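You operate a simulated robot arm through the tools that you are given. There is no shell and no other tool. Be economical: measure what you need, move in short steps, check, and stop when the job is done.

You run a simulated two-armed robot. Do the job below in one go: nothing can be reset, and whatever is moved stays where it is left.

JOB
Carry the tray bundle to the small table, then close the sealer down.
Fine: carry it with both hands; the lid is lowered on to its pin, the time knob ends at 0 and the switch is off.

Only the result counts: the job must be done as asked and must still hold three seconds after the hand-in. Knocking over, shifting, dropping, spilling or breaking anything else fails it. Lids that push on must go on centred and level and be pressed home; caps that screw on are set level and turned clockwise until they are tight.

ROBOT AND FRAMES
Two 7-joint arms with fingered hands on one trunk, on a base that drives. Base frame: it is fixed to the floor where the robot stands at the start and does not move with it; the origin is under the middle of the robot, x ahead of it, y to its left, z up. Units: m, rad, N and s.
The left shoulder is at the start at [0.063, 0.187, 1.181], the right one opposite. With the tool pointing down near the work surface each hand reaches from about 0.1 to 0.76 m from the robot's upright axis, wherever it stands, measured 20 degrees to its own side. Places, roughly: clear lid [0.5, -0.1, 1.1]; sealer time knob [0.6, 0.4, 0.9]; switch of the sealer [0.7, 0.4, 0.9]; top of the small table [-1.4, 0.2, 0.7]. Payload 3.6 kg a hand.
The TCP of each hand is the grasp point between the finger pads, 0.026 m short of the fingertips. In the tool frame z runs along the fingers and y along their closing line. The gripper opens to 0.088 m. The gripper's body begins 0.03 m behind the TCP. The gripper is a hand of 3 fingers: y runs from the thumb to the fingers, the wrist lies at [-0.017, -0.098, -0.164] in the tool frame, and closing takes about 1.5 s.
Orientation is told as [roll, pitch, yaw] about the base's x, y, z axes, in that order, counted from this pose: with the fingers straight down and the wrist toward the robot, the tool's x, y and z point along [0, 1, 0], [1, 0, 0] and [0, 0, -1] of the base frame.

CONTROLS
- The arms move only by the tool arm_command. It takes "left_increments", "right_increments" or both (then of equal length, played together; a hand with none holds still); each is text: rows parted by semicolons, each of 7 numbers parted by spaces: the shift along the base's x, y, z in m, then the turn, a rotation vector about the base's x, y, z in rad, then the closure in counts, from 0 (fully open) to 255 (shut). In form: dx dy dz rx ry rz claw; .... A call has 1 to 10 rows; each row shifts and turns the commanded pose from where the row before left it. A row lasts 0.2 s, in which the tool goes at most 0.05 m and 0.15 rad; a call with a longer step from one row to the next is refused whole, and so is a gripper value outside its range. Where a pose cannot be reached the arm comes as near as it can. A force on the tool above 40 N (or 10 N above the force at the start of the call, whichever is more), or a blocked arm, ends the call early, and 0.2 s more pass. The fingers move at their own pace (about 0.153 m/s each) and stop on an object; they squeeze with about 29 N. The grip force told is the motor's: it shows also when the fingers shut on nothing. Time passes only in rows, and 0.2 s behind the last, so rows that do not move let the fingers close. It gives the time, the measured TCP pose, the force on the tool (base axes), the opening and the grip force at its end, in the units of the frame above (readings bear some noise), with the torque about the TCP (base axes, N m) and any sound that the robot's microphone picked up, and new pictures: "pictures" is both (left out), scene, wrist or none (wrist: the cameras of the hands that moved).
- Cameras (640 x 400 px; columns grow to the right, rows downward): "scene" is now at [0.2443, 0.011, 1.1225]; the picture's right is [0.13, -0.99, 0.00], its down [-0.04, -0.01, -1.00] and it looks along [0.99, 0.13, -0.04] (base axes); focal length 214 px, centre (320, 200). "left" rides on the left gripper at [-0.056, -0.08, -0.102] in its tool frame; the picture's right is [-0.73, -0.32, 0.60], its down [0.62, -0.66, 0.41] and it looks along [0.27, 0.68, 0.69] (tool axes); focal length 247 px, centre (320, 200). "right" rides on the right gripper at [0.056, -0.08, -0.102] in its tool frame; the picture's right is [-0.73, 0.32, -0.60], its down [-0.62, -0.67, 0.41] and it looks along [-0.27, 0.68, 0.69] (tool axes); focal length 247 px, centre (320, 200). There is no depth. A picture from a camera that has moved, and an enlarged one, comes with that camera's place and axes in the base frame and with its lens.
- lift_body(by): slides the trunk up (or, below 0, down) by that many m; the arms and the scene camera ride with it, the base frame stays. It gives what a move gives, with no picture.
- steer(legs): drives the robot by 1 to 6 legs, each [ahead, left, turn to the left] in m, m and rad, along the robot's own axes; the way and the turn of a leg run together, so that a leg with both is an arc; at most 1.5 m and 3.142 rad a leg. The arms and the cameras ride along, it lands a little off, and it stops where it bumps. It gives what a move gives, and a new picture of the scene camera.
- preshape(shape, hand): the hand has 3 fingers and takes this shape, open, in about a second: jaw (thumb against the fingers, like two jaws); tri (thumb and two fingers); tip (a fingertip pinch); poke (one finger out to press); point (the index stretched); flat (the hand flat); cup (the hand cupped); fist (a fist). The gripper value then closes the fingers along that shape, each until it touches; the sizes above hold for jaw. It gives what a move gives, with no picture.
- head_to(pan, tilt): turns the head with the scene camera to pan (to the left, within 1.047 rad either way) and tilt (down, from -0.506 to 1.204), counted from straight ahead of the robot. It gives what a move gives, and a new picture of the scene camera.
- enlarge(camera, box): a new picture of the part [left, top, right, bottom] of that camera's present view, enlarged. The clock stands still meanwhile.
- finish_job(): hands the job in; it is judged then, once.

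Work in short steps. Places have to be worked out from the pictures, the camera data and where the tool is seen: move nearer, look again, correct. Check each grasp and each placing, and mend what went wrong. You have 120 turns and 260 pictures in all, those below and enlarged ones among them. Open the grippers and draw the arms clear of the work before you hand the job in, unless the task says otherwise.

The tools are called after ">>>" by a JSON object that holds its "fn" and its "kwargs". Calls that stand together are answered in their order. arm_command: Moves the arms, as the interface text tells. Its arguments: {"type":"object","properties":{"left_increments":{"type":"string"},"right_increments":{"type":"string"},"pictures":{"type":"string","enum":["both","scene","wrist","none"]}},"required":[]} The other tools are called the same way: lift_body (by) slides the trunk up or down; preshape (shape, hand) gives the hand a shape; steer (legs) drives the base; head_to (pan, tilt) turns the head that bears the scene camera; enlarge (camera, box) takes an enlarged picture of a part of a camera's view; finish_job () hands the job in.

At the start:

```text
time: 0.0
left_position: [0.4001, 0.4085, 1.4378]
left_ee_rot: [-0.001, 0.002, 0.0]
left_force: [0.5, -0.7, 0.1]
left_torque: [0.01, -0.04, 0.01]
left_grip_width: 0.0876
left_grasp_force: 0.0
left_shape: jaw
right_position: [0.475, -0.0456, 1.419]
right_ee_rot: [0.0, 0.0, -0.001]
right_force: [0.5, 0.0, 0.1]
right_torque: [0.0, -0.02, -0.03]
right_grip_width: 0.0879
right_grasp_force: 0.1
right_shape: jaw
trunk travel left (down, up): [-0.325, 0.432]
robot x, y, heading: [-0.0026, 0.003, -0.003]
head pan, tilt: [0.126, 0.044]
```

scene: 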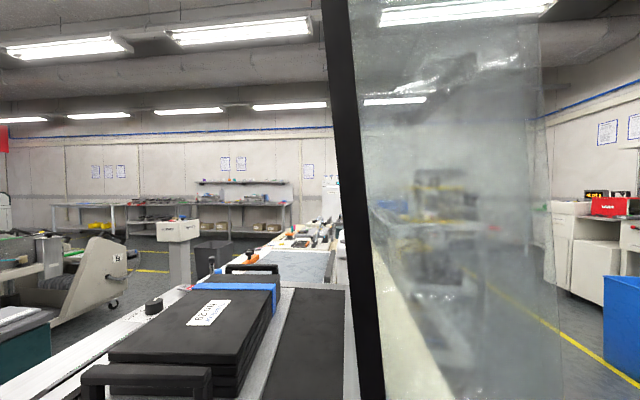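
right: 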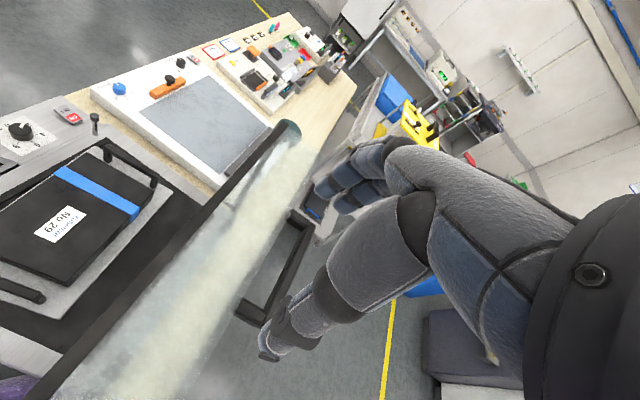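
left: 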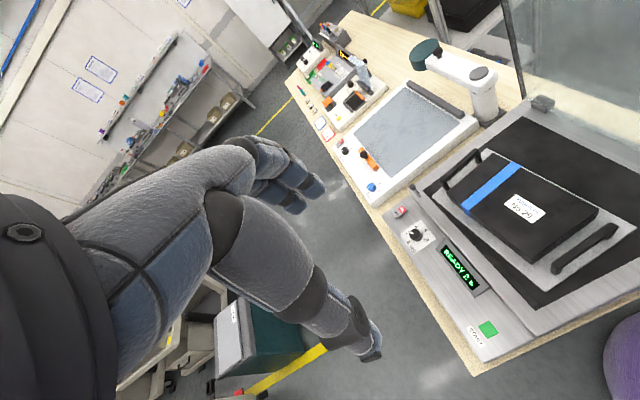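

The sealer with the tray is ahead and its clear lid stands open to the right. I tilt the head down to see the tray, knob and switch.

>>> {"fn": "head_to", "kwargs": {"pan": 0.1, "tilt": 0.8}}

>>> {"fn": "enlarge", "kwargs": {"camera": "left", "box": [340, 60, 640, 380]}}

>>> {"fn": "enlarge", "kwargs": {"camera": "right", "box": [0, 80, 320, 400]}}

```text
time: 1.1
left_position: [0.4007, 0.4083, 1.4379]
left_ee_rot: [0.0, -0.001, -0.001]
left_force: [0.0, -0.3, -0.1]
left_torque: [-0.02, 0.01, -0.02]
left_grip_width: 0.0875
left_grasp_force: 0.0
left_shape: jaw
right_position: [0.4736, -0.0452, 1.4186]
right_ee_rot: [0.0, 0.0, 0.0]
right_force: [-0.4, -0.4, 0.4]
right_torque: [0.02, 0.01, -0.02]
right_grip_width: 0.0876
right_grasp_force: 0.0
right_shape: jaw
trunk travel left (down, up): [-0.325, 0.432]
robot x, y, heading: [-0.0019, 0.0012, -0.002]
head pan, tilt: [0.099, 0.799]
camera scene: at [0.2343, 0.0076, 1.0545], right [0.1, -1.0, 0.0], down [-0.71, -0.07, -0.7], along [0.69, 0.07, -0.72], focal length 214 px, centre (320, 200)
```

scene: 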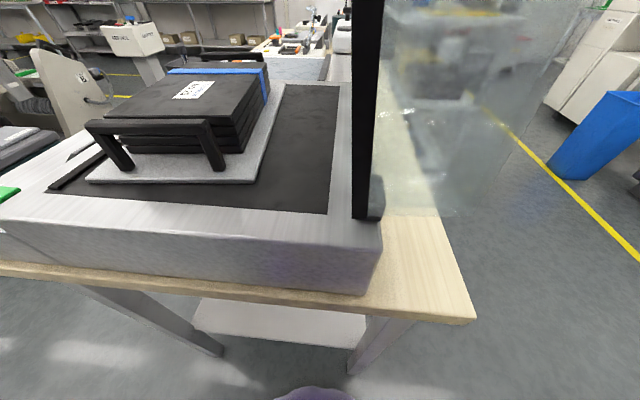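

```text
1.25 times, centred on (490, 220) of left
camera zoom: at [0.3182, 0.3505, 1.5384], right [-0.32, -0.73, -0.6], down [-0.66, 0.62, -0.41], along [0.68, 0.27, -0.69], focal length 309 px, centre (108, 175)
```

zoom: 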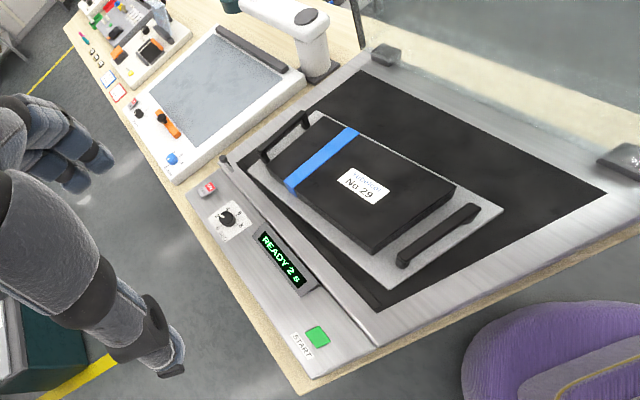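

```text
1.25 times, centred on (160, 240) of right
camera zoom: at [0.3945, 0.0119, 1.5213], right [0.32, -0.73, 0.6], down [-0.67, -0.62, -0.41], along [0.68, -0.27, -0.69], focal length 309 px, centre (520, 150)
```

zoom: 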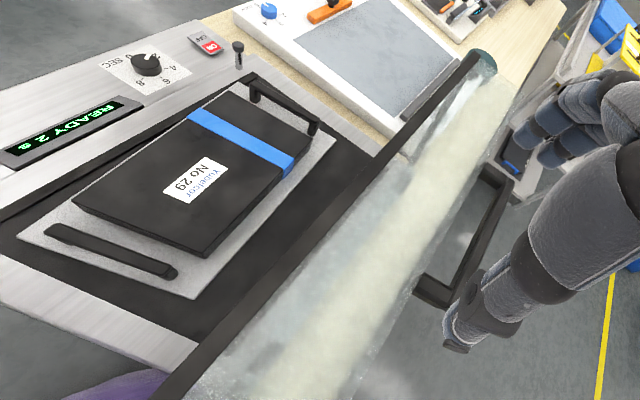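

Stereo estimates: near tray handle ≈ (0.41, 0.19, 0.935), far handle ≈ (0.675, 0.21, 0.935), both running along y; hinge at y≈-0.03, knob (0.627, 0.398, 0.89), pin (0.712, 0.325). I drive 0.15 m left so the tray is centred for both arms.

>>> {"fn": "steer", "kwargs": {"legs": [[0, 0.16, 0]]}}

>>> {"fn": "enlarge", "kwargs": {"camera": "right", "box": [0, 0, 640, 400]}}

>>> {"fn": "enlarge", "kwargs": {"camera": "left", "box": [0, 0, 640, 400]}}

```text
time: 2.5
left_position: [0.398, 0.5689, 1.4373]
left_ee_rot: [-0.003, -0.001, 0.003]
left_force: [-0.2, 0.3, 0.4]
left_torque: [-0.07, 0.03, -0.05]
left_grip_width: 0.0877
left_grasp_force: 0.1
left_shape: jaw
right_position: [0.4736, 0.1163, 1.4195]
right_ee_rot: [-0.002, 0.001, 0.001]
right_force: [0.9, 0.8, 0.2]
right_torque: [0.0, -0.03, 0.01]
right_grip_width: 0.088
right_grasp_force: 0.0
right_shape: jaw
trunk travel left (down, up): [-0.325, 0.432]
robot x, y, heading: [-0.0003, 0.1549, 0.001]
head pan, tilt: [0.099, 0.799]
camera scene: at [0.2342, 0.1678, 1.0544], right [0.1, -0.99, 0.0], down [-0.71, -0.07, -0.7], along [0.69, 0.07, -0.72], focal length 214 px, centre (320, 200)
```

scene: 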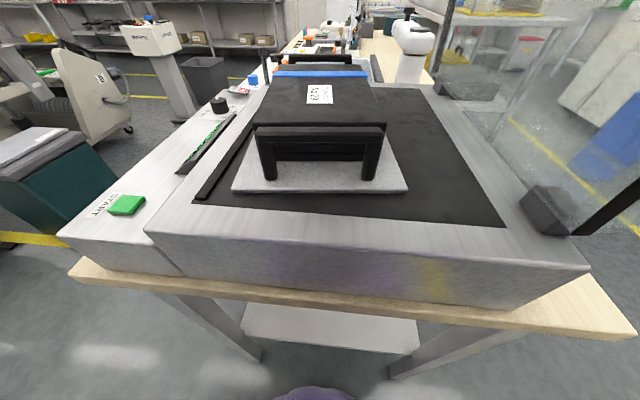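

```text
1.00 times, centred on (320, 200) of right (not enlarged: the box is as wide or as high as the picture)
camera zoom: at [0.3944, 0.173, 1.5213], right [0.32, -0.73, 0.6], down [-0.66, -0.63, -0.41], along [0.68, -0.27, -0.69], focal length 247 px, centre (320, 200)
```

zoom: 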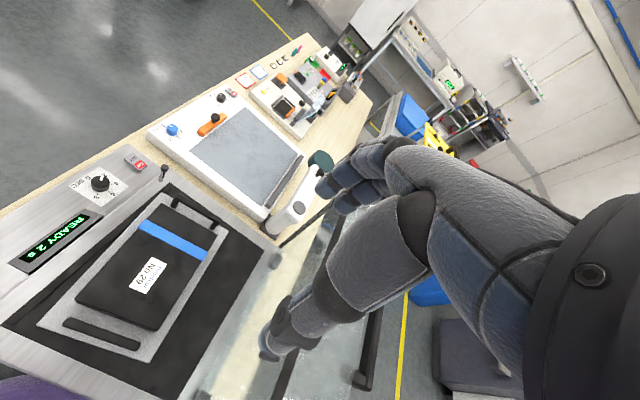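

```text
1.00 times, centred on (320, 200) of left (not enlarged: the box is as wide or as high as the picture)
camera zoom: at [0.3175, 0.5115, 1.5379], right [-0.32, -0.74, -0.6], down [-0.67, 0.62, -0.41], along [0.68, 0.27, -0.69], focal length 247 px, centre (320, 200)
```

zoom: 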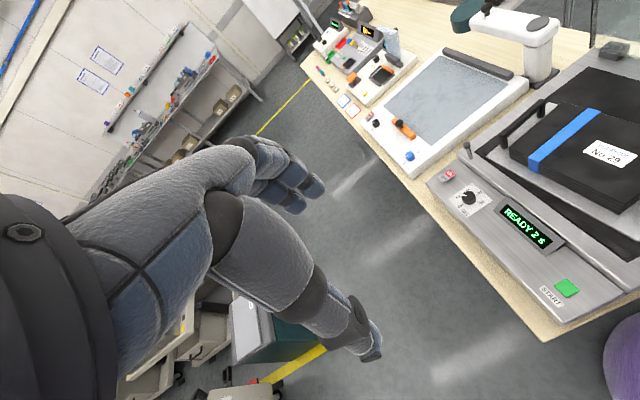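

The lid stands nearly upright at y≈0, x 0.35–0.75, top ≈1.28. I shift a touch more left and bring both hands over their handles at a height that clears everything.

>>> {"fn": "steer", "kwargs": {"legs": [[0, 0.06, 0]]}}

>>> {"fn": "arm_command", "kwargs": {"left_increments": "0.04 -0.03 -0.02 0 0 0 0;0.04 -0.03 -0.02 0 0 0 0;0.035 -0.035 -0.01 0 0 0 0;0.03 -0.04 -0.01 0 0 0 0;0.03 -0.04 0 0 0 0 0;0.03 -0.04 0 0 0 0 0;0.025 -0.04 0 0 0 0 0;0.02 -0.04 0 0 0 0 0;0.02 -0.04 0 0 0 0 0;0 0 0 0 0 0 0", "right_increments": "-0.02 0 0 0 0 0 0;-0.02 0 0 0 0 0 0;-0.02 0 0 0 0 0 0;0 0 -0.03 0 0 0 0;0 0 -0.03 0 0 0 0;0 0 -0.03 0 0 0 0;0 0 -0.03 0 0 0 0;0 0 -0.03 0 0 0 0;0 0 0 0 0 0 0;0 0 0 0 0 0 0"}}

```text
time: 3.5
left_position: [0.3993, 0.6293, 1.4358]
left_ee_rot: [-0.002, 0.0, 0.002]
left_force: [0.1, -0.7, -0.4]
left_torque: [-0.03, 0.0, -0.01]
left_grip_width: 0.0877
left_grasp_force: 0.1
left_shape: jaw
right_position: [0.4729, 0.1772, 1.4194]
right_ee_rot: [-0.003, 0.003, 0.004]
right_force: [-0.2, 0.6, 0.4]
right_torque: [-0.05, -0.03, 0.0]
right_grip_width: 0.088
right_grasp_force: 0.1
right_shape: jaw
trunk travel left (down, up): [-0.325, 0.432]
robot x, y, heading: [-0.0017, 0.2173, 0.006]
head pan, tilt: [0.099, 0.799]
camera scene: at [0.234, 0.228, 1.0544], right [0.1, -0.99, 0.0], down [-0.71, -0.07, -0.7], along [0.69, 0.07, -0.72], focal length 214 px, centre (320, 200)
```

scene: 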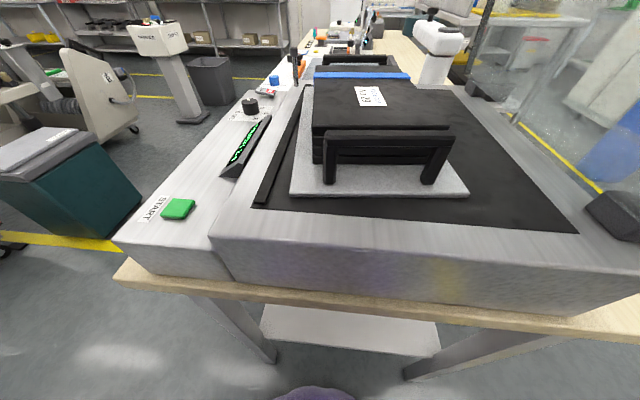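

```text
refused: row 1 steps farther than a row can; nothing moved
```

>>> {"fn": "arm_command", "kwargs": {"left_increments": "0.03 -0.03 -0.02 0 0 0 0;0.03 -0.03 -0.02 0 0 0 0;0.03 -0.035 -0.01 0 0 0 0;0.03 -0.038 -0.01 0 0 0 0;0.03 -0.038 0 0 0 0 0;0.03 -0.038 0 0 0 0 0;0.025 -0.04 0 0 0 0 0;0.025 -0.04 0 0 0 0 0;0.025 -0.04 0 0 0 0 0;0.02 -0.04 0 0 0 0 0", "right_increments": "-0.02 0 0 0 0 0 0;-0.02 0 0 0 0 0 0;-0.02 0 0 0 0 0 0;0 0 -0.03 0 0 0 0;0 0 -0.03 0 0 0 0;0 0 -0.03 0 0 0 0;0 0 -0.03 0 0 0 0;0 0 -0.03 0 0 0 0;0 0 -0.03 0 0 0 0;0 0 0 0 0 0 0"}}

```text
time: 5.7
left_position: [0.6263, 0.2733, 1.3519]
left_ee_rot: [0.001, -0.005, 0.002]
left_force: [-0.7, 0.0, -0.2]
left_torque: [0.02, -0.02, 0.03]
left_grip_width: 0.0878
left_grasp_force: 0.0
left_shape: jaw
left hand out of reach, approached as far as the arm can: row 9, 10
right_position: [0.4085, 0.172, 1.2404]
right_ee_rot: [0.001, -0.001, 0.002]
right_force: [-0.5, 0.0, 1.2]
right_torque: [0.0, 0.0, -0.04]
right_grip_width: 0.0879
right_grasp_force: 0.0
right_shape: jaw
trunk travel left (down, up): [-0.325, 0.432]
robot x, y, heading: [-0.0014, 0.2195, -0.002]
head pan, tilt: [0.099, 0.799]
camera scene: at [0.2322, 0.2241, 1.055], right [0.1, -0.99, 0.0], down [-0.71, -0.07, -0.7], along [0.69, 0.07, -0.72], focal length 214 px, centre (320, 200)
camera right: at [0.3295, 0.2278, 1.3423], right [0.32, -0.74, 0.6], down [-0.66, -0.62, -0.41], along [0.68, -0.26, -0.69], focal length 247 px, centre (320, 200)
camera left: at [0.5441, 0.2165, 1.4525], right [-0.32, -0.73, -0.6], down [-0.66, 0.62, -0.41], along [0.68, 0.27, -0.68], focal length 247 px, centre (320, 200)
```

scene: 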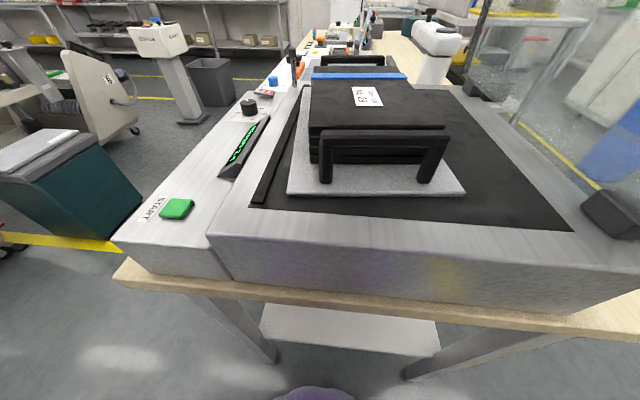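
right: 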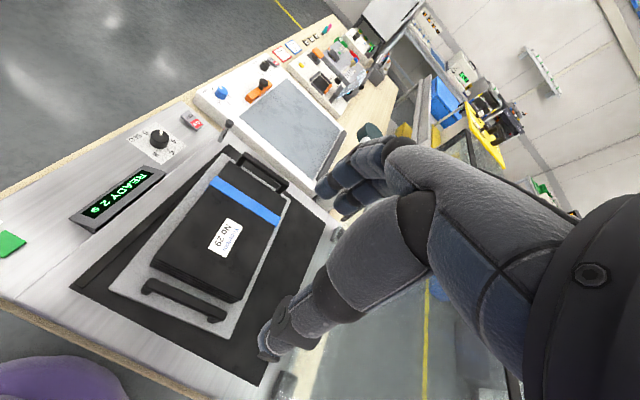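
left: 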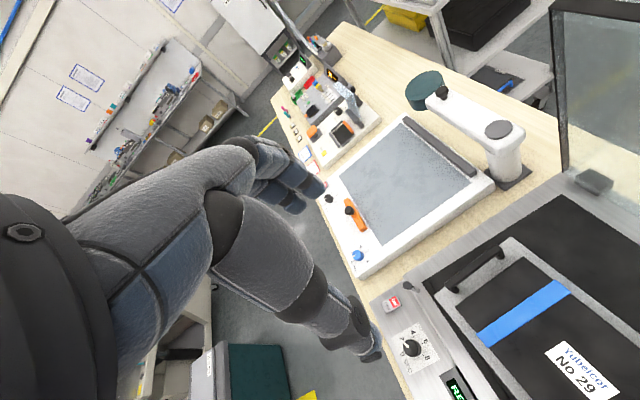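

Near handle centre ≈(0.410,0.188), far ≈(0.678,0.213), tray yaw ≈+0.1, and the gap to the stack is narrow (~0.02). I yaw both hands by 0.1, come lower, and pre-close partly.

>>> {"fn": "arm_command", "kwargs": {"left_increments": "0 -0.01 -0.04 0 0 0.05 60;0.005 -0.01 -0.04 0 0 0.05 120;0.005 -0.01 -0.04 0 0 0 120;0.01 -0.01 -0.04 0 0 0 120;0.01 -0.01 -0.04 0 0 0 120;0.01 -0.01 0 0 0 0 120;0.01 0 0 0 0 0 120", "right_increments": "0 0 -0.03 0 0 0.05 60;0 0 -0.03 0 0 0.05 120;0 0 -0.03 0 0 0 120;0 0 -0.03 0 0 0 120;0 0 -0.02 0 0 0 120;0 0 0 0 0 0 120;0 0 0 0 0 0 120"}}

```text
time: 6.8
left_position: [0.6578, 0.2397, 1.1667]
left_ee_rot: [-0.004, 0.003, 0.107]
left_force: [0.0, -0.1, 0.1]
left_torque: [-0.02, 0.02, 0.01]
left_grip_width: 0.0469
left_grasp_force: 0.0
left_shape: jaw
right_position: [0.4271, 0.1843, 1.1815]
right_ee_rot: [0.006, -0.194, 0.102]
right_force: [0.2, -0.9, 0.3]
right_torque: [0.0, -0.01, -0.03]
right_grip_width: 0.0469
right_grasp_force: 0.2
right_shape: jaw
trunk travel left (down, up): [-0.325, 0.432]
robot x, y, heading: [0.0013, 0.2113, 0.006]
head pan, tilt: [0.099, 0.799]
stopped in row 5 (right hand): the arm was blocked; the commanded pose is now the measured one
camera scene: at [0.2396, 0.231, 1.0519], right [0.11, -0.99, 0.01], down [-0.71, -0.08, -0.69], along [0.69, 0.07, -0.72], focal length 214 px, centre (320, 200)
camera right: at [0.3249, 0.2298, 1.2673], right [0.27, -0.71, 0.65], down [-0.51, -0.68, -0.53], along [0.82, -0.18, -0.55], focal length 247 px, centre (320, 200)
camera left: at [0.584, 0.1742, 1.2683], right [-0.24, -0.77, -0.59], down [-0.73, 0.55, -0.41], along [0.64, 0.33, -0.69], focal length 247 px, centre (320, 200)
```

scene: 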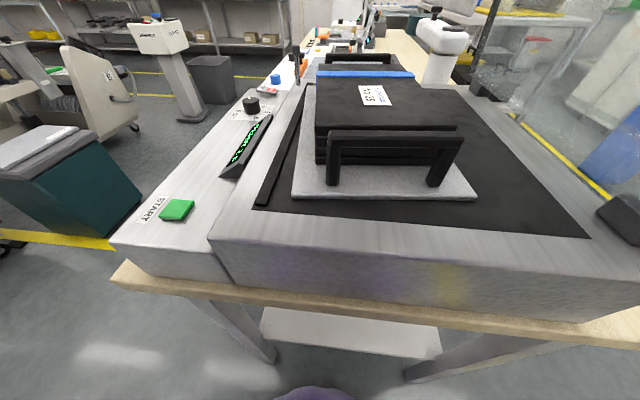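
right: 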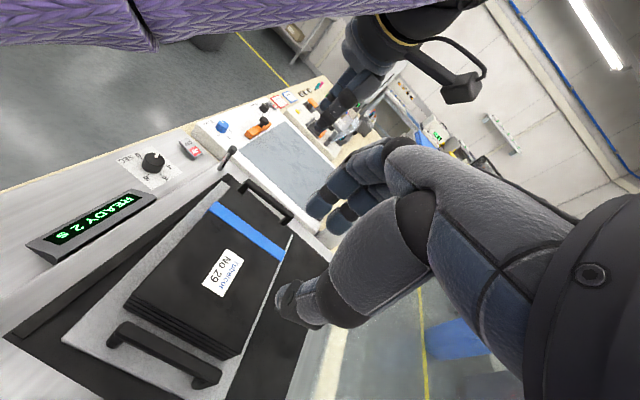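
left: 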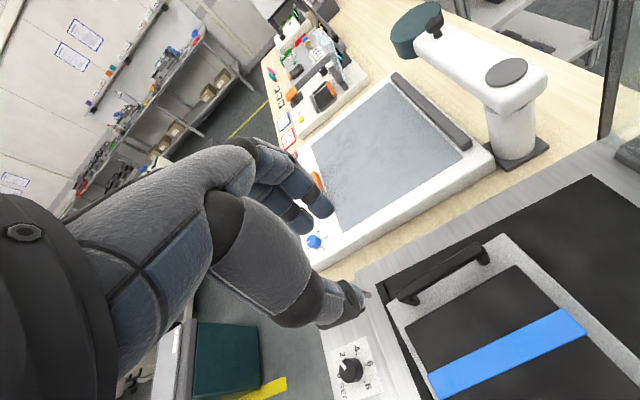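

The left sleeve came down on the right forearm, so this in-line stance crowds the arms. I raise the left arm first, then will stand further left and turned right so the forearms run side by side.

>>> {"fn": "arm_command", "kwargs": {"left_increments": "0 0.01 0.04 0 0 0 120;0 0.01 0.04 0 0 0 120;0 0.01 0.04 0 0 0 120;0 0.01 0.03 0 0 0 120;0 0 0 0 0 0 120", "right_increments": "0 0 0 0 0 0 120;0 0 0 0 0 0 120;-0.005 -0.005 0 0 0.1 0 120;-0.005 -0.005 0 0 0.094 0 120;0 0 0 0 0 0 120", "pictures": "none"}}

>>> {"fn": "steer", "kwargs": {"legs": [[-0.03, 0.24, 0], [0, 0, -0.4]]}}

```text
time: 8.0
left_position: [0.6441, 0.2764, 1.3186]
left_ee_rot: [-0.002, -0.002, 0.103]
left_force: [-0.3, -0.6, 0.1]
left_torque: [0.0, 0.01, 0.0]
left_grip_width: 0.0468
left_grasp_force: 0.0
left_shape: jaw
left hand out of reach, approached as far as the arm can: row 4
right_position: [0.4101, 0.1682, 1.1778]
right_ee_rot: [0.021, 0.012, 0.098]
right_force: [0.4, 0.4, 0.2]
right_torque: [0.0, 0.0, -0.04]
right_grip_width: 0.0468
right_grasp_force: 0.1
right_shape: jaw
trunk travel left (down, up): [-0.325, 0.432]
robot x, y, heading: [-0.0005, 0.2192, 0.008]
head pan, tilt: [0.099, 0.799]
```

```text
time: 11.0
left_position: [0.5881, 0.2596, 1.317]
left_ee_rot: [-0.001, 0.001, -0.291]
left_force: [0.4, 0.8, 0.6]
left_torque: [-0.01, 0.05, 0.01]
left_grip_width: 0.047
left_grasp_force: 0.0
left_shape: jaw
right_position: [0.3308, 0.2506, 1.1767]
right_ee_rot: [0.024, 0.016, -0.298]
right_force: [0.3, 0.2, -0.2]
right_torque: [-0.02, 0.02, 0.01]
right_grip_width: 0.0468
right_grasp_force: 0.0
right_shape: jaw
trunk travel left (down, up): [-0.325, 0.432]
robot x, y, heading: [-0.031, 0.4582, -0.398]
head pan, tilt: [0.099, 0.799]
camera scene: at [0.1895, 0.3738, 1.0545], right [-0.29, -0.96, 0.0], down [-0.69, 0.21, -0.7], along [0.67, -0.2, -0.72], focal length 214 px, centre (320, 200)
```

scene: 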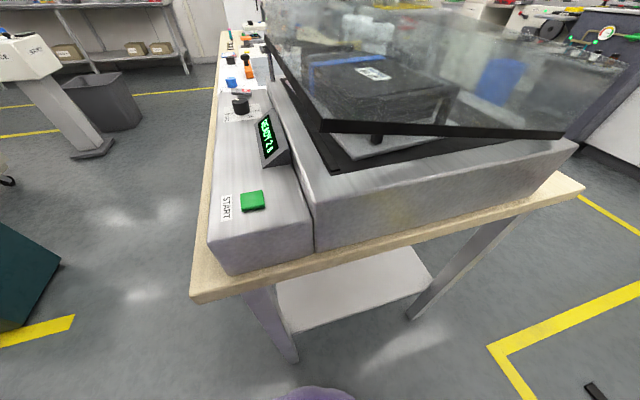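

The lid has come down over the tray — my right elbow must have tipped it. I look closely at how it lies.

>>> {"fn": "enlarge", "kwargs": {"camera": "scene", "box": [200, 0, 600, 250]}}

>>> {"fn": "enlarge", "kwargs": {"camera": "left", "box": [0, 0, 640, 400]}}

>>> {"fn": "enlarge", "kwargs": {"camera": "right", "box": [0, 0, 640, 400]}}

```text
1.60 times, centred on (400, 125) of scene
camera zoom: at [0.1895, 0.3738, 1.0545], right [-0.29, -0.96, 0.0], down [-0.69, 0.21, -0.7], along [0.67, -0.2, -0.72], focal length 343 px, centre (192, 320)
```

zoom: 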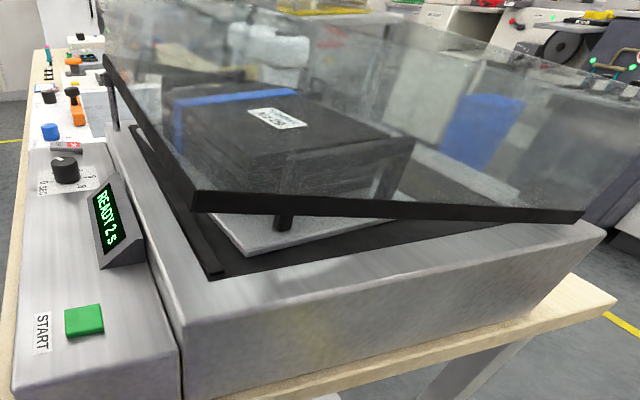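

```text
1.00 times, centred on (320, 200) of left (not enlarged: the box is as wide or as high as the picture)
camera zoom: at [0.4941, 0.2279, 1.4183], right [-0.52, -0.61, -0.6], down [-0.46, 0.79, -0.41], along [0.72, 0.06, -0.69], focal length 247 px, centre (320, 200)
```

zoom: 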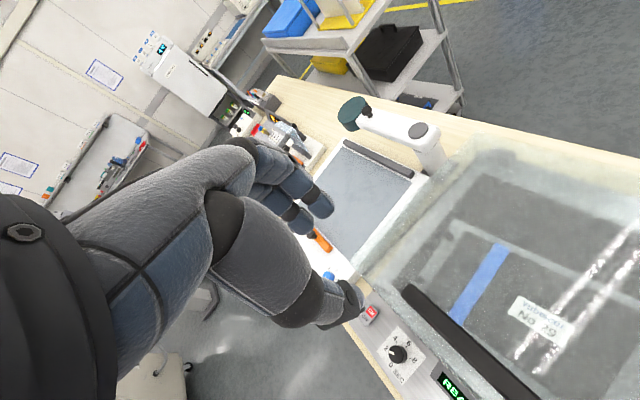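

```text
1.00 times, centred on (320, 200) of right (not enlarged: the box is as wide or as high as the picture)
camera zoom: at [0.2712, 0.3253, 1.2811], right [0.09, -0.81, 0.58], down [-0.82, -0.39, -0.42], along [0.56, -0.44, -0.7], focal length 247 px, centre (320, 200)
```

zoom: 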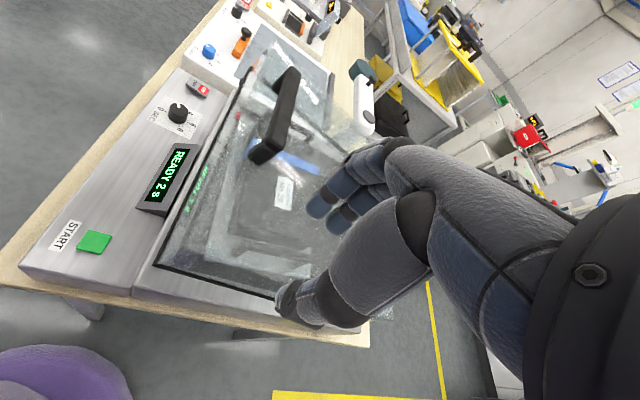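

The lid now rests on its pin above the tray, so I must re-open it. I zoom in on the lid handle and tilt the head up to locate it.

>>> {"fn": "enlarge", "kwargs": {"camera": "right", "box": [150, 30, 390, 180]}}

>>> {"fn": "head_to", "kwargs": {"pan": 0.0, "tilt": 0.35}}

```text
2.67 times, centred on (270, 105) of right
camera zoom: at [0.2712, 0.3253, 1.2811], right [0.09, -0.81, 0.58], down [-0.82, -0.39, -0.42], along [0.56, -0.44, -0.7], focal length 659 px, centre (453, 453)
```

zoom: 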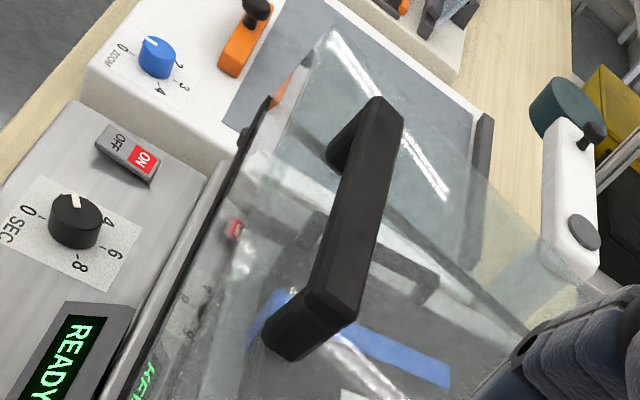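

```text
time: 11.9
left_position: [0.5889, 0.261, 1.3173]
left_ee_rot: [0.0, -0.001, -0.291]
left_force: [0.2, -1.5, 0.1]
left_torque: [0.04, 0.01, 0.0]
left_grip_width: 0.0468
left_grasp_force: 0.0
left_shape: jaw
right_position: [0.3307, 0.252, 1.1769]
right_ee_rot: [0.024, 0.016, -0.3]
right_force: [-0.2, 0.1, 0.6]
right_torque: [0.0, -0.02, -0.03]
right_grip_width: 0.0471
right_grasp_force: 0.0
right_shape: jaw
trunk travel left (down, up): [-0.325, 0.432]
robot x, y, heading: [-0.0293, 0.4588, -0.392]
head pan, tilt: [0.0, 0.351]
camera scene: at [0.1985, 0.3618, 1.094], right [-0.38, -0.92, 0.0], down [-0.32, 0.13, -0.94], along [0.87, -0.36, -0.34], focal length 214 px, centre (320, 200)
```

scene: 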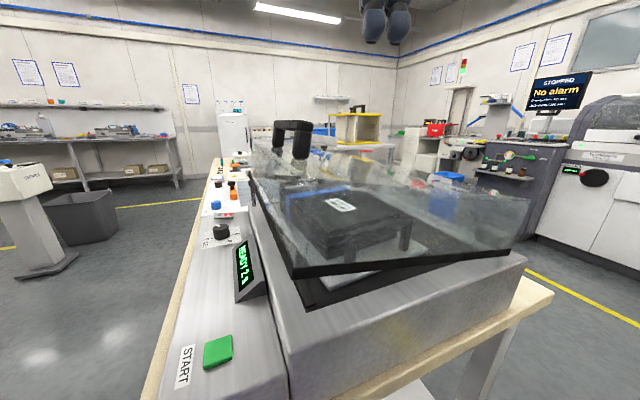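

The lid is a glass box whose handle bar runs along x from (0.458,0.28) to (0.605,0.278), top z≈1.09. To re-open it safely I'll go back to the right, use the right hand from above/outside and swing it about the hinge; first I clear both hands upward.

>>> {"fn": "arm_command", "kwargs": {"left_increments": "-0.02 0.03 0.01 0 0 0 0;-0.02 0.04 0.01 0 0 0 0;-0.02 0.04 0.01 0 0 0 0;-0.02 0.04 0.01 0 0 0 0;-0.02 0.04 0.01 0 0 0 0;-0.02 0.04 0.01 0 0 0 0;-0.02 0.04 0.01 0 0 0 0", "right_increments": "0 0 0.035 0 0 0 60;0 0 0.035 0 0 0 60;0 0 0.035 0 0 0 60;0 0 0.035 0 0 0 60;0 0 0.035 0 0 0 60;0 0 0.035 0 0 0 60;0 0 0 0 0 0 60", "pictures": "none"}}

>>> {"fn": "steer", "kwargs": {"legs": [[0, 0, 0.39], [0, -0.38, 0]]}}

```text
time: 13.5
left_position: [0.4492, 0.53, 1.3876]
left_ee_rot: [0.0, 0.002, -0.292]
left_force: [-0.6, 0.6, 0.0]
left_torque: [0.0, -0.01, -0.01]
left_grip_width: 0.0878
left_grasp_force: 0.0
left_shape: jaw
right_position: [0.3298, 0.2529, 1.3872]
right_ee_rot: [0.024, 0.013, -0.298]
right_force: [0.6, -0.2, -0.5]
right_torque: [-0.03, -0.01, 0.03]
right_grip_width: 0.0671
right_grasp_force: 0.1
right_shape: jaw
trunk travel left (down, up): [-0.325, 0.432]
robot x, y, heading: [-0.0282, 0.4572, -0.391]
head pan, tilt: [0.0, 0.351]
```

```text
time: 17.1
left_position: [0.3852, 0.323, 1.3871]
left_ee_rot: [0.0, 0.0, 0.101]
left_force: [0.4, 0.1, -0.6]
left_torque: [0.03, 0.01, 0.01]
left_grip_width: 0.0879
left_grasp_force: 0.0
left_shape: jaw
right_position: [0.3815, 0.021, 1.3869]
right_ee_rot: [0.024, 0.014, 0.093]
right_force: [0.6, 0.5, -0.1]
right_torque: [0.02, -0.02, -0.01]
right_grip_width: 0.0669
right_grasp_force: 0.1
right_shape: jaw
trunk travel left (down, up): [-0.325, 0.432]
robot x, y, heading: [-0.028, 0.0724, -0.001]
head pan, tilt: [0.0, 0.351]
camera scene: at [0.2171, 0.0727, 1.0941], right [0.0, -1.0, 0.0], down [-0.34, 0.0, -0.94], along [0.94, 0.0, -0.34], focal length 214 px, centre (320, 200)
```

scene: 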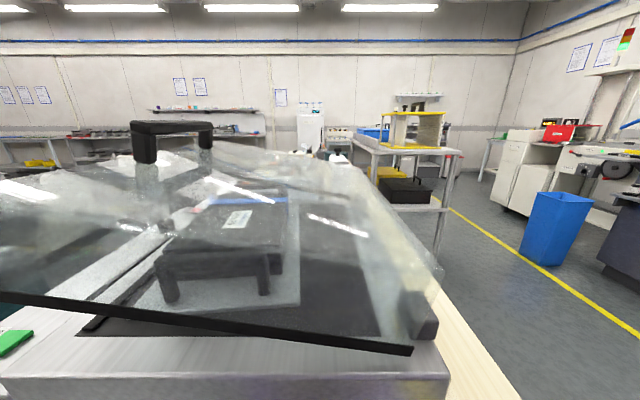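

The handle agrees (x 0.46–0.62, y≈0.278, bar top 1.09, glass 1.045). I move the left hand away and bring the right hand over the bar, yawing it so its wrist points to the right.

>>> {"fn": "arm_command", "kwargs": {"left_increments": "0 0.03 0 0 0 0 0;0 0.03 0 0 0 0 0;0 0.03 0 0 0 0 0;0 0.03 0 0 0 0 0;0 0.03 0 0 0 0 0;0 0.03 0 0 0 0 0;0 0.02 0 0 0 0 0;0 0 0 0 0 0 0;0 0 0 0 0 0 0;0 0 0 0 0 0 0", "right_increments": "0.0155 0.02 0 -0.024 -0.014 0.14 0;0.0155 0.02 0 0 0 0.149 0;0.0155 0.02 0 0 0 0.149 0;0.0155 0.025 0 0 0 0.149 0;0.0155 0.025 -0.01 0 0 0.149 0;0.0155 0.027 -0.01 0 0 0.149 0;0.0155 0.03 -0.02 0 0 0.149 0;0.0155 0.03 -0.02 0 0 0.149 0;0.0155 0.03 -0.03 0 0 0.149 0;0.0155 0.03 -0.03 0 0 0.149 0", "pictures": "both"}}

```text
time: 19.3
left_position: [0.3864, 0.5206, 1.3876]
left_ee_rot: [0.001, 0.001, 0.101]
left_force: [0.0, -0.1, -0.8]
left_torque: [-0.02, 0.01, 0.01]
left_grip_width: 0.0878
left_grasp_force: 0.0
left_shape: jaw
right_position: [0.4766, 0.132, 1.317]
right_ee_rot: [-0.003, 0.002, 0.964]
right_force: [0.1, 0.7, -1.5]
right_torque: [-0.01, 0.02, -0.02]
right_grip_width: 0.088
right_grasp_force: 0.0
right_shape: jaw
right hand out of reach, approached as far as the arm can: row 6, 7, 8, 9, 10
trunk travel left (down, up): [-0.325, 0.432]
robot x, y, heading: [-0.0288, 0.0736, 0.0]
head pan, tilt: [0.0, 0.351]
camera scene: at [0.2181, 0.0724, 1.0938], right [0.0, -1.0, 0.0], down [-0.34, 0.0, -0.94], along [0.94, 0.0, -0.34], focal length 214 px, centre (320, 200)
camera right: at [0.3855, 0.098, 1.4191], right [0.79, -0.15, 0.6], down [0.13, -0.9, -0.41], along [0.6, 0.4, -0.69], focal length 247 px, centre (320, 200)
camera left: at [0.3114, 0.4558, 1.4887], right [-0.24, -0.76, -0.6], down [-0.73, 0.55, -0.41], along [0.64, 0.33, -0.69], focal length 247 px, centre (320, 200)
```

scene: 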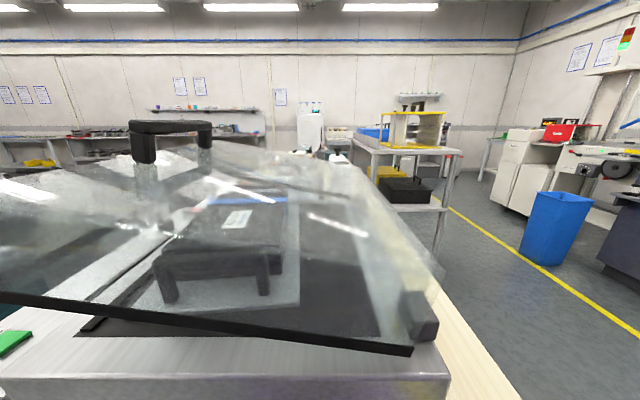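
right: 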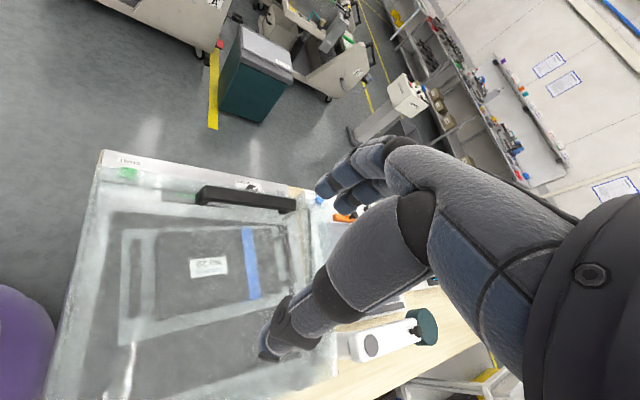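
left: 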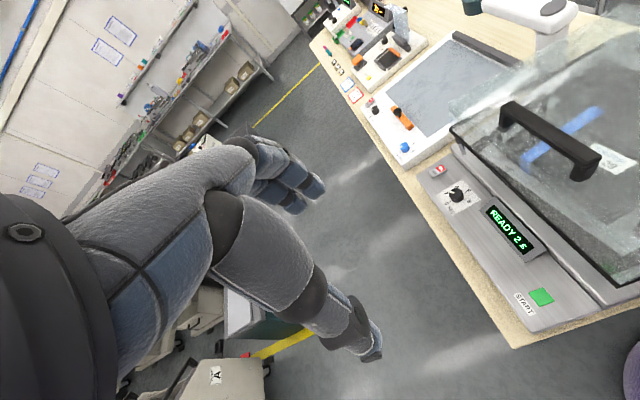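

The wrist limits at this heading block the yaw. I turn the robot itself left ~0.6 rad from a bit further right, which brings the hand to the needed yaw.

>>> {"fn": "steer", "kwargs": {"legs": [[0, -0.17, 0], [0, 0, 0.6]]}}

>>> {"fn": "arm_command", "kwargs": {"right_increments": "0.03 0.005 0 0 0 0 0;0.03 0.005 0 0 0 0 0;0.03 0.005 0 0 0 0 0;0.03 0.005 0 0 0 0 0;0.03 0.005 0 0 0 0 0;0.02 0.005 0 0 0 0 0;0 0 -0.03 0 0 0 0;0 0 -0.03 0 0 0 0;0 0 -0.03 0 0 0 0;0 0 0 0 0 0 0"}}

```text
time: 22.4
left_position: [0.0527, 0.5092, 1.3877]
left_ee_rot: [-0.001, 0.001, 0.711]
left_force: [0.5, 0.4, -0.6]
left_torque: [-0.01, 0.0, 0.03]
left_grip_width: 0.0876
left_grasp_force: 0.0
left_shape: jaw
right_position: [0.3507, 0.2427, 1.3173]
right_ee_rot: [-0.005, 0.003, 1.574]
right_force: [0.9, 0.4, -0.7]
right_torque: [0.03, -0.02, -0.01]
right_grip_width: 0.0877
right_grasp_force: 0.0
right_shape: jaw
trunk travel left (down, up): [-0.325, 0.432]
robot x, y, heading: [-0.0303, -0.0982, 0.615]
head pan, tilt: [0.0, 0.351]
camera scene: at [0.1725, 0.045, 1.0941], right [0.57, -0.82, 0.0], down [-0.28, -0.2, -0.94], along [0.77, 0.54, -0.34], focal length 214 px, centre (320, 200)
```

scene: 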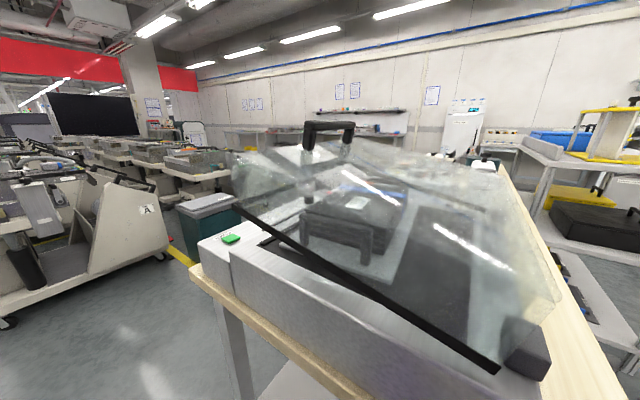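

```text
time: 24.6
left_position: [0.0532, 0.5102, 1.3881]
left_ee_rot: [0.0, 0.002, 0.71]
left_force: [-0.3, 0.1, 0.5]
left_torque: [0.01, 0.0, 0.02]
left_grip_width: 0.088
left_grasp_force: 0.1
left_shape: jaw
right_position: [0.3602, 0.2444, 1.2294]
right_ee_rot: [-0.003, 0.004, 1.574]
right_force: [0.4, -0.6, 0.0]
right_torque: [0.0, 0.02, 0.0]
right_grip_width: 0.0876
right_grasp_force: 0.0
right_shape: jaw
right hand out of reach, approached as far as the arm can: row 1, 2, 3, 4, 5, 6
trunk travel left (down, up): [-0.325, 0.432]
robot x, y, heading: [-0.0307, -0.0926, 0.615]
head pan, tilt: [0.0, 0.351]
camera scene: at [0.1724, 0.0448, 1.0942], right [0.57, -0.82, 0.0], down [-0.28, -0.2, -0.94], along [0.77, 0.54, -0.34], focal length 214 px, centre (320, 200)
camera right: at [0.3047, 0.1636, 1.331], right [0.73, 0.32, 0.6], down [0.63, -0.66, -0.41], along [0.27, 0.67, -0.69], focal length 247 px, centre (320, 200)
```

scene: 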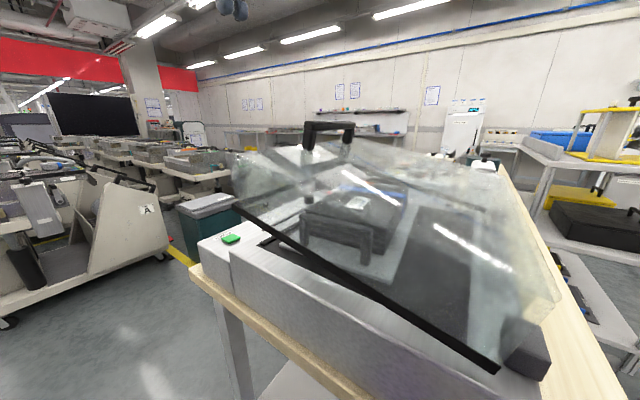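
right: 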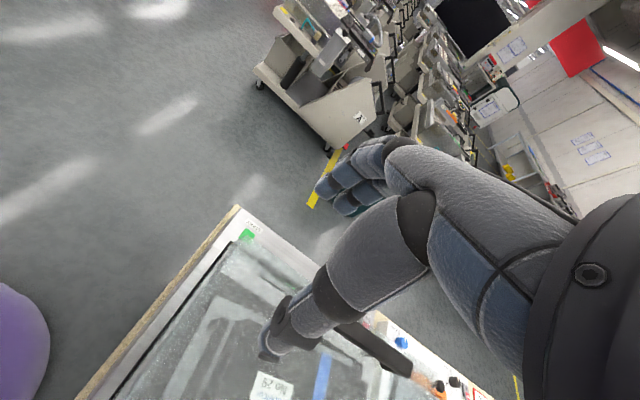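

Reach is poor because the wrist sits above the shoulder; I raise the trunk 0.2 m and try again.

>>> {"fn": "lift_body", "kwargs": {"by": 0.2}}

>>> {"fn": "arm_command", "kwargs": {"right_increments": "0.02 0.003 -0.03 0 0 0 0;0.03 0.003 -0.03 0 0 0 0;0.03 0.005 -0.03 0 0 0 0;0.03 0.005 -0.03 0 0 0 0;0.03 0.005 -0.03 0 0 0 0;0.03 0.005 -0.02 0 0 0 0;0 0 0 0 0 0 0"}}

```text
time: 26.8
left_position: [0.0538, 0.5101, 1.5881]
left_ee_rot: [0.0, 0.001, 0.711]
left_force: [-0.6, 0.3, -0.9]
left_torque: [0.04, 0.03, -0.01]
left_grip_width: 0.0879
left_grasp_force: 0.0
left_shape: jaw
right_position: [0.36, 0.2431, 1.428]
right_ee_rot: [-0.006, 0.0, 1.573]
right_force: [0.8, -0.8, -0.5]
right_torque: [0.01, -0.03, 0.01]
right_grip_width: 0.088
right_grasp_force: 0.1
right_shape: jaw
trunk travel left (down, up): [-0.525, 0.232]
robot x, y, heading: [-0.0282, -0.0974, 0.611]
head pan, tilt: [0.0, 0.351]
```

```text
time: 28.4
left_position: [0.0545, 0.5103, 1.5878]
left_ee_rot: [0.0, 0.0, 0.71]
left_force: [-0.8, 0.3, 0.4]
left_torque: [-0.03, -0.02, 0.03]
left_grip_width: 0.0874
left_grasp_force: 0.0
left_shape: jaw
right_position: [0.3603, 0.2429, 1.4297]
right_ee_rot: [-0.005, 0.001, 1.573]
right_force: [0.2, -0.1, 0.7]
right_torque: [0.02, -0.03, 0.01]
right_grip_width: 0.088
right_grasp_force: 0.1
right_shape: jaw
right hand out of reach, approached as far as the arm can: row 1, 2, 3, 4, 5, 6
trunk travel left (down, up): [-0.525, 0.232]
robot x, y, heading: [-0.0305, -0.1027, 0.606]
head pan, tilt: [0.0, 0.351]
camera scene: at [0.1568, 0.0337, 1.3052], right [0.57, -0.82, 0.0], down [-0.28, -0.2, -0.94], along [0.77, 0.54, -0.34], focal length 214 px, centre (320, 200)
camera right: at [0.3032, 0.1629, 1.5316], right [0.73, 0.32, 0.6], down [0.63, -0.66, -0.41], along [0.27, 0.68, -0.69], focal length 247 px, centre (320, 200)
```

scene: 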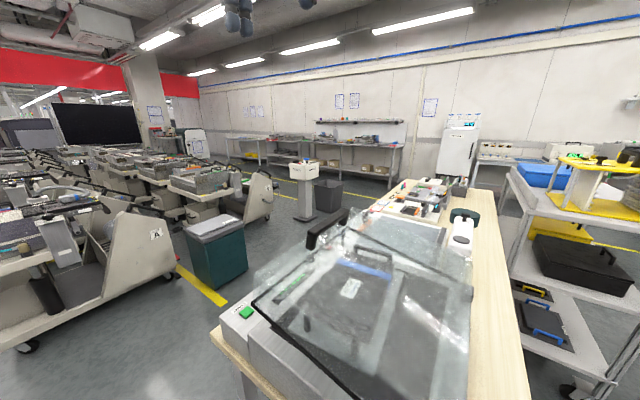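
right: 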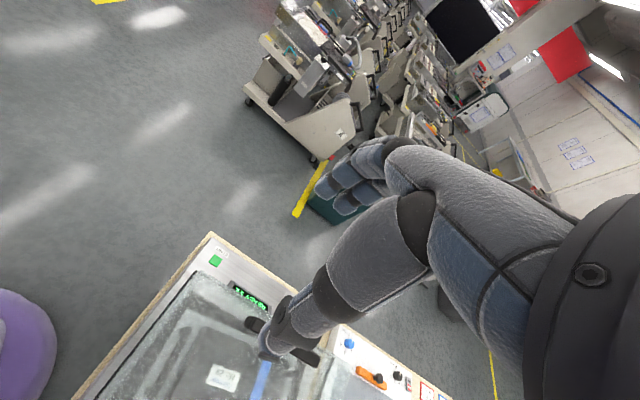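

The limit is the hand's yaw relative to the robot. I turn further left (heading ≈1.0) from the near-right corner so the needed relative yaw drops to ~0.57.

>>> {"fn": "steer", "kwargs": {"legs": [[0, 0, 0.4], [-0.068, -0.079, 0]]}}

>>> {"fn": "arm_command", "kwargs": {"right_increments": "0 0 0 0 0 -0.1 0;0.02 0 0 0 0 -0.15 0;0.03 0 0 0 0 -0.149 0;0.04 0 0 0 0 0 0;0.04 0 0 0 0 0 0;0.04 0 0 0 0 0 0;0.04 0 0 0 0 0 0;0.04 0 0 0 0 0 0;0.03 0 0 0 0 0 0;0 0 0 0 0 0 0"}}

```text
time: 30.8
left_position: [-0.1624, 0.3941, 1.5878]
left_ee_rot: [-0.001, -0.001, 1.117]
left_force: [0.9, -0.2, -0.1]
left_torque: [0.0, 0.02, -0.01]
left_grip_width: 0.0879
left_grasp_force: 0.1
left_shape: jaw
right_position: [0.2243, 0.269, 1.4297]
right_ee_rot: [-0.004, 0.001, 1.977]
right_force: [0.9, -0.8, 0.0]
right_torque: [-0.02, -0.05, 0.0]
right_grip_width: 0.0879
right_grasp_force: 0.2
right_shape: jaw
trunk travel left (down, up): [-0.525, 0.232]
robot x, y, heading: [0.0038, -0.1973, 1.009]
head pan, tilt: [0.0, 0.351]
camera scene: at [0.1206, -0.0032, 1.3052], right [0.85, -0.53, 0.0], down [-0.18, -0.29, -0.94], along [0.49, 0.8, -0.34], focal length 214 px, centre (320, 200)
```

scene: 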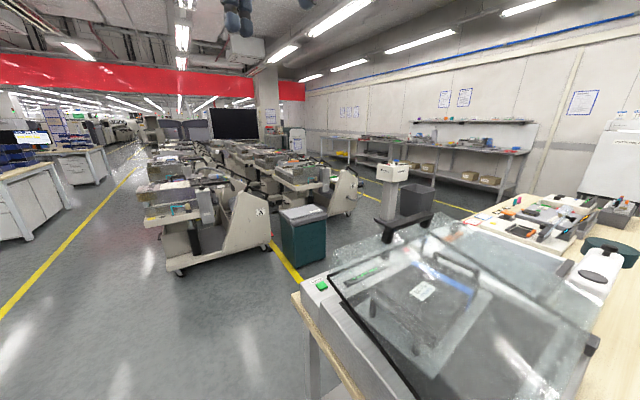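

```text
time: 33.0
left_position: [-0.1615, 0.3934, 1.5877]
left_ee_rot: [0.0, 0.002, 1.118]
left_force: [0.0, 0.0, 0.2]
left_torque: [0.03, 0.01, 0.0]
left_grip_width: 0.0877
left_grasp_force: 0.1
left_shape: jaw
right_position: [0.4137, 0.2687, 1.4295]
right_ee_rot: [-0.005, -0.001, 1.578]
right_force: [-0.8, -0.3, -0.5]
right_torque: [0.03, -0.02, -0.02]
right_grip_width: 0.0877
right_grasp_force: 0.1
right_shape: jaw
right hand out of reach, approached as far as the arm can: row 7, 8, 9
trunk travel left (down, up): [-0.525, 0.232]
robot x, y, heading: [0.0017, -0.1989, 1.015]
head pan, tilt: [0.0, 0.351]
camera scene: at [0.1203, -0.0028, 1.3052], right [0.85, -0.53, 0.0], down [-0.18, -0.29, -0.94], along [0.49, 0.8, -0.34], focal length 214 px, centre (320, 200)
camera right: at [0.3582, 0.1879, 1.5315], right [0.73, 0.32, 0.6], down [0.63, -0.66, -0.41], along [0.27, 0.68, -0.69], focal length 247 px, centre (320, 200)
```

scene: 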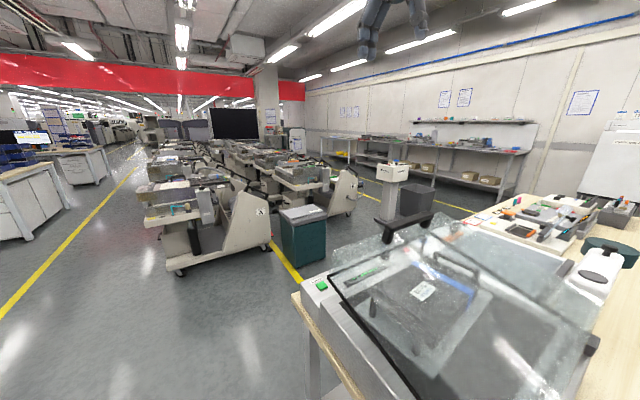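
right: 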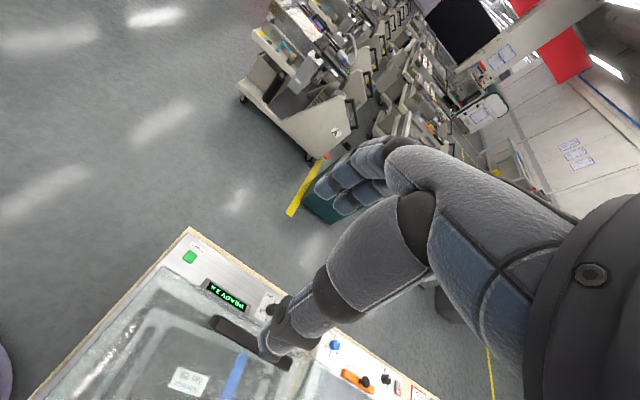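

Handle re-measured: (0.462,0.272) to (0.611,0.278). I descend first to gain reach, then advance along the bar.

>>> {"fn": "arm_command", "kwargs": {"right_increments": "0 0 -0.04 0 0 0 0;0 0 -0.04 0 0 0 0;0 0 -0.04 0 0 0 0;0 0 -0.04 0 0 0 0;0.02 0 -0.04 0 0 0 0;0.02 0.002 -0.04 0 0 0 0;0.025 0.002 0 0 0 0 0;0.025 0.002 0 0 0 0 0;0.02 0 0 0 0 0 0;0 0 0 0 0 0 0"}}

```text
time: 35.2
left_position: [-0.1623, 0.3937, 1.5866]
left_ee_rot: [0.001, 0.002, 1.117]
left_force: [0.9, 0.2, 0.9]
left_torque: [0.03, -0.02, 0.03]
left_grip_width: 0.0881
left_grasp_force: 0.0
left_shape: jaw
right_position: [0.4557, 0.272, 1.1897]
right_ee_rot: [-0.005, -0.001, 1.579]
right_force: [0.8, 0.4, -0.2]
right_torque: [-0.01, -0.02, -0.02]
right_grip_width: 0.0881
right_grasp_force: 0.0
right_shape: jaw
right hand out of reach, approached as far as the arm can: row 7, 8, 9
trunk travel left (down, up): [-0.525, 0.232]
robot x, y, heading: [-0.0032, -0.1959, 1.013]
head pan, tilt: [0.0, 0.351]
camera scene: at [0.1205, -0.0028, 1.3052], right [0.85, -0.53, 0.0], down [-0.18, -0.29, -0.94], along [0.49, 0.8, -0.34], focal length 214 px, centre (320, 200)
camera right: at [0.4001, 0.1919, 1.2922], right [0.73, 0.33, 0.6], down [0.63, -0.66, -0.41], along [0.27, 0.68, -0.69], focal length 247 px, centre (320, 200)
```

scene: 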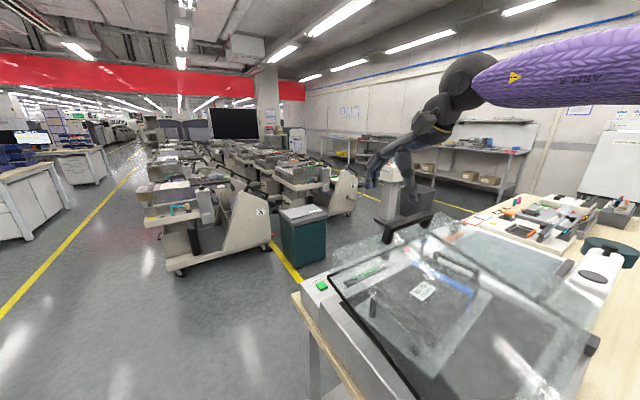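
right: 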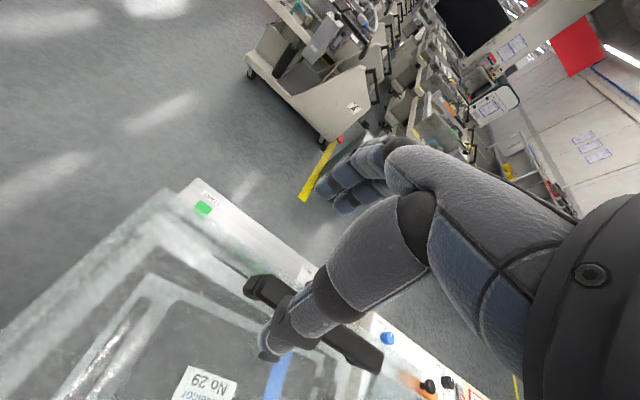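

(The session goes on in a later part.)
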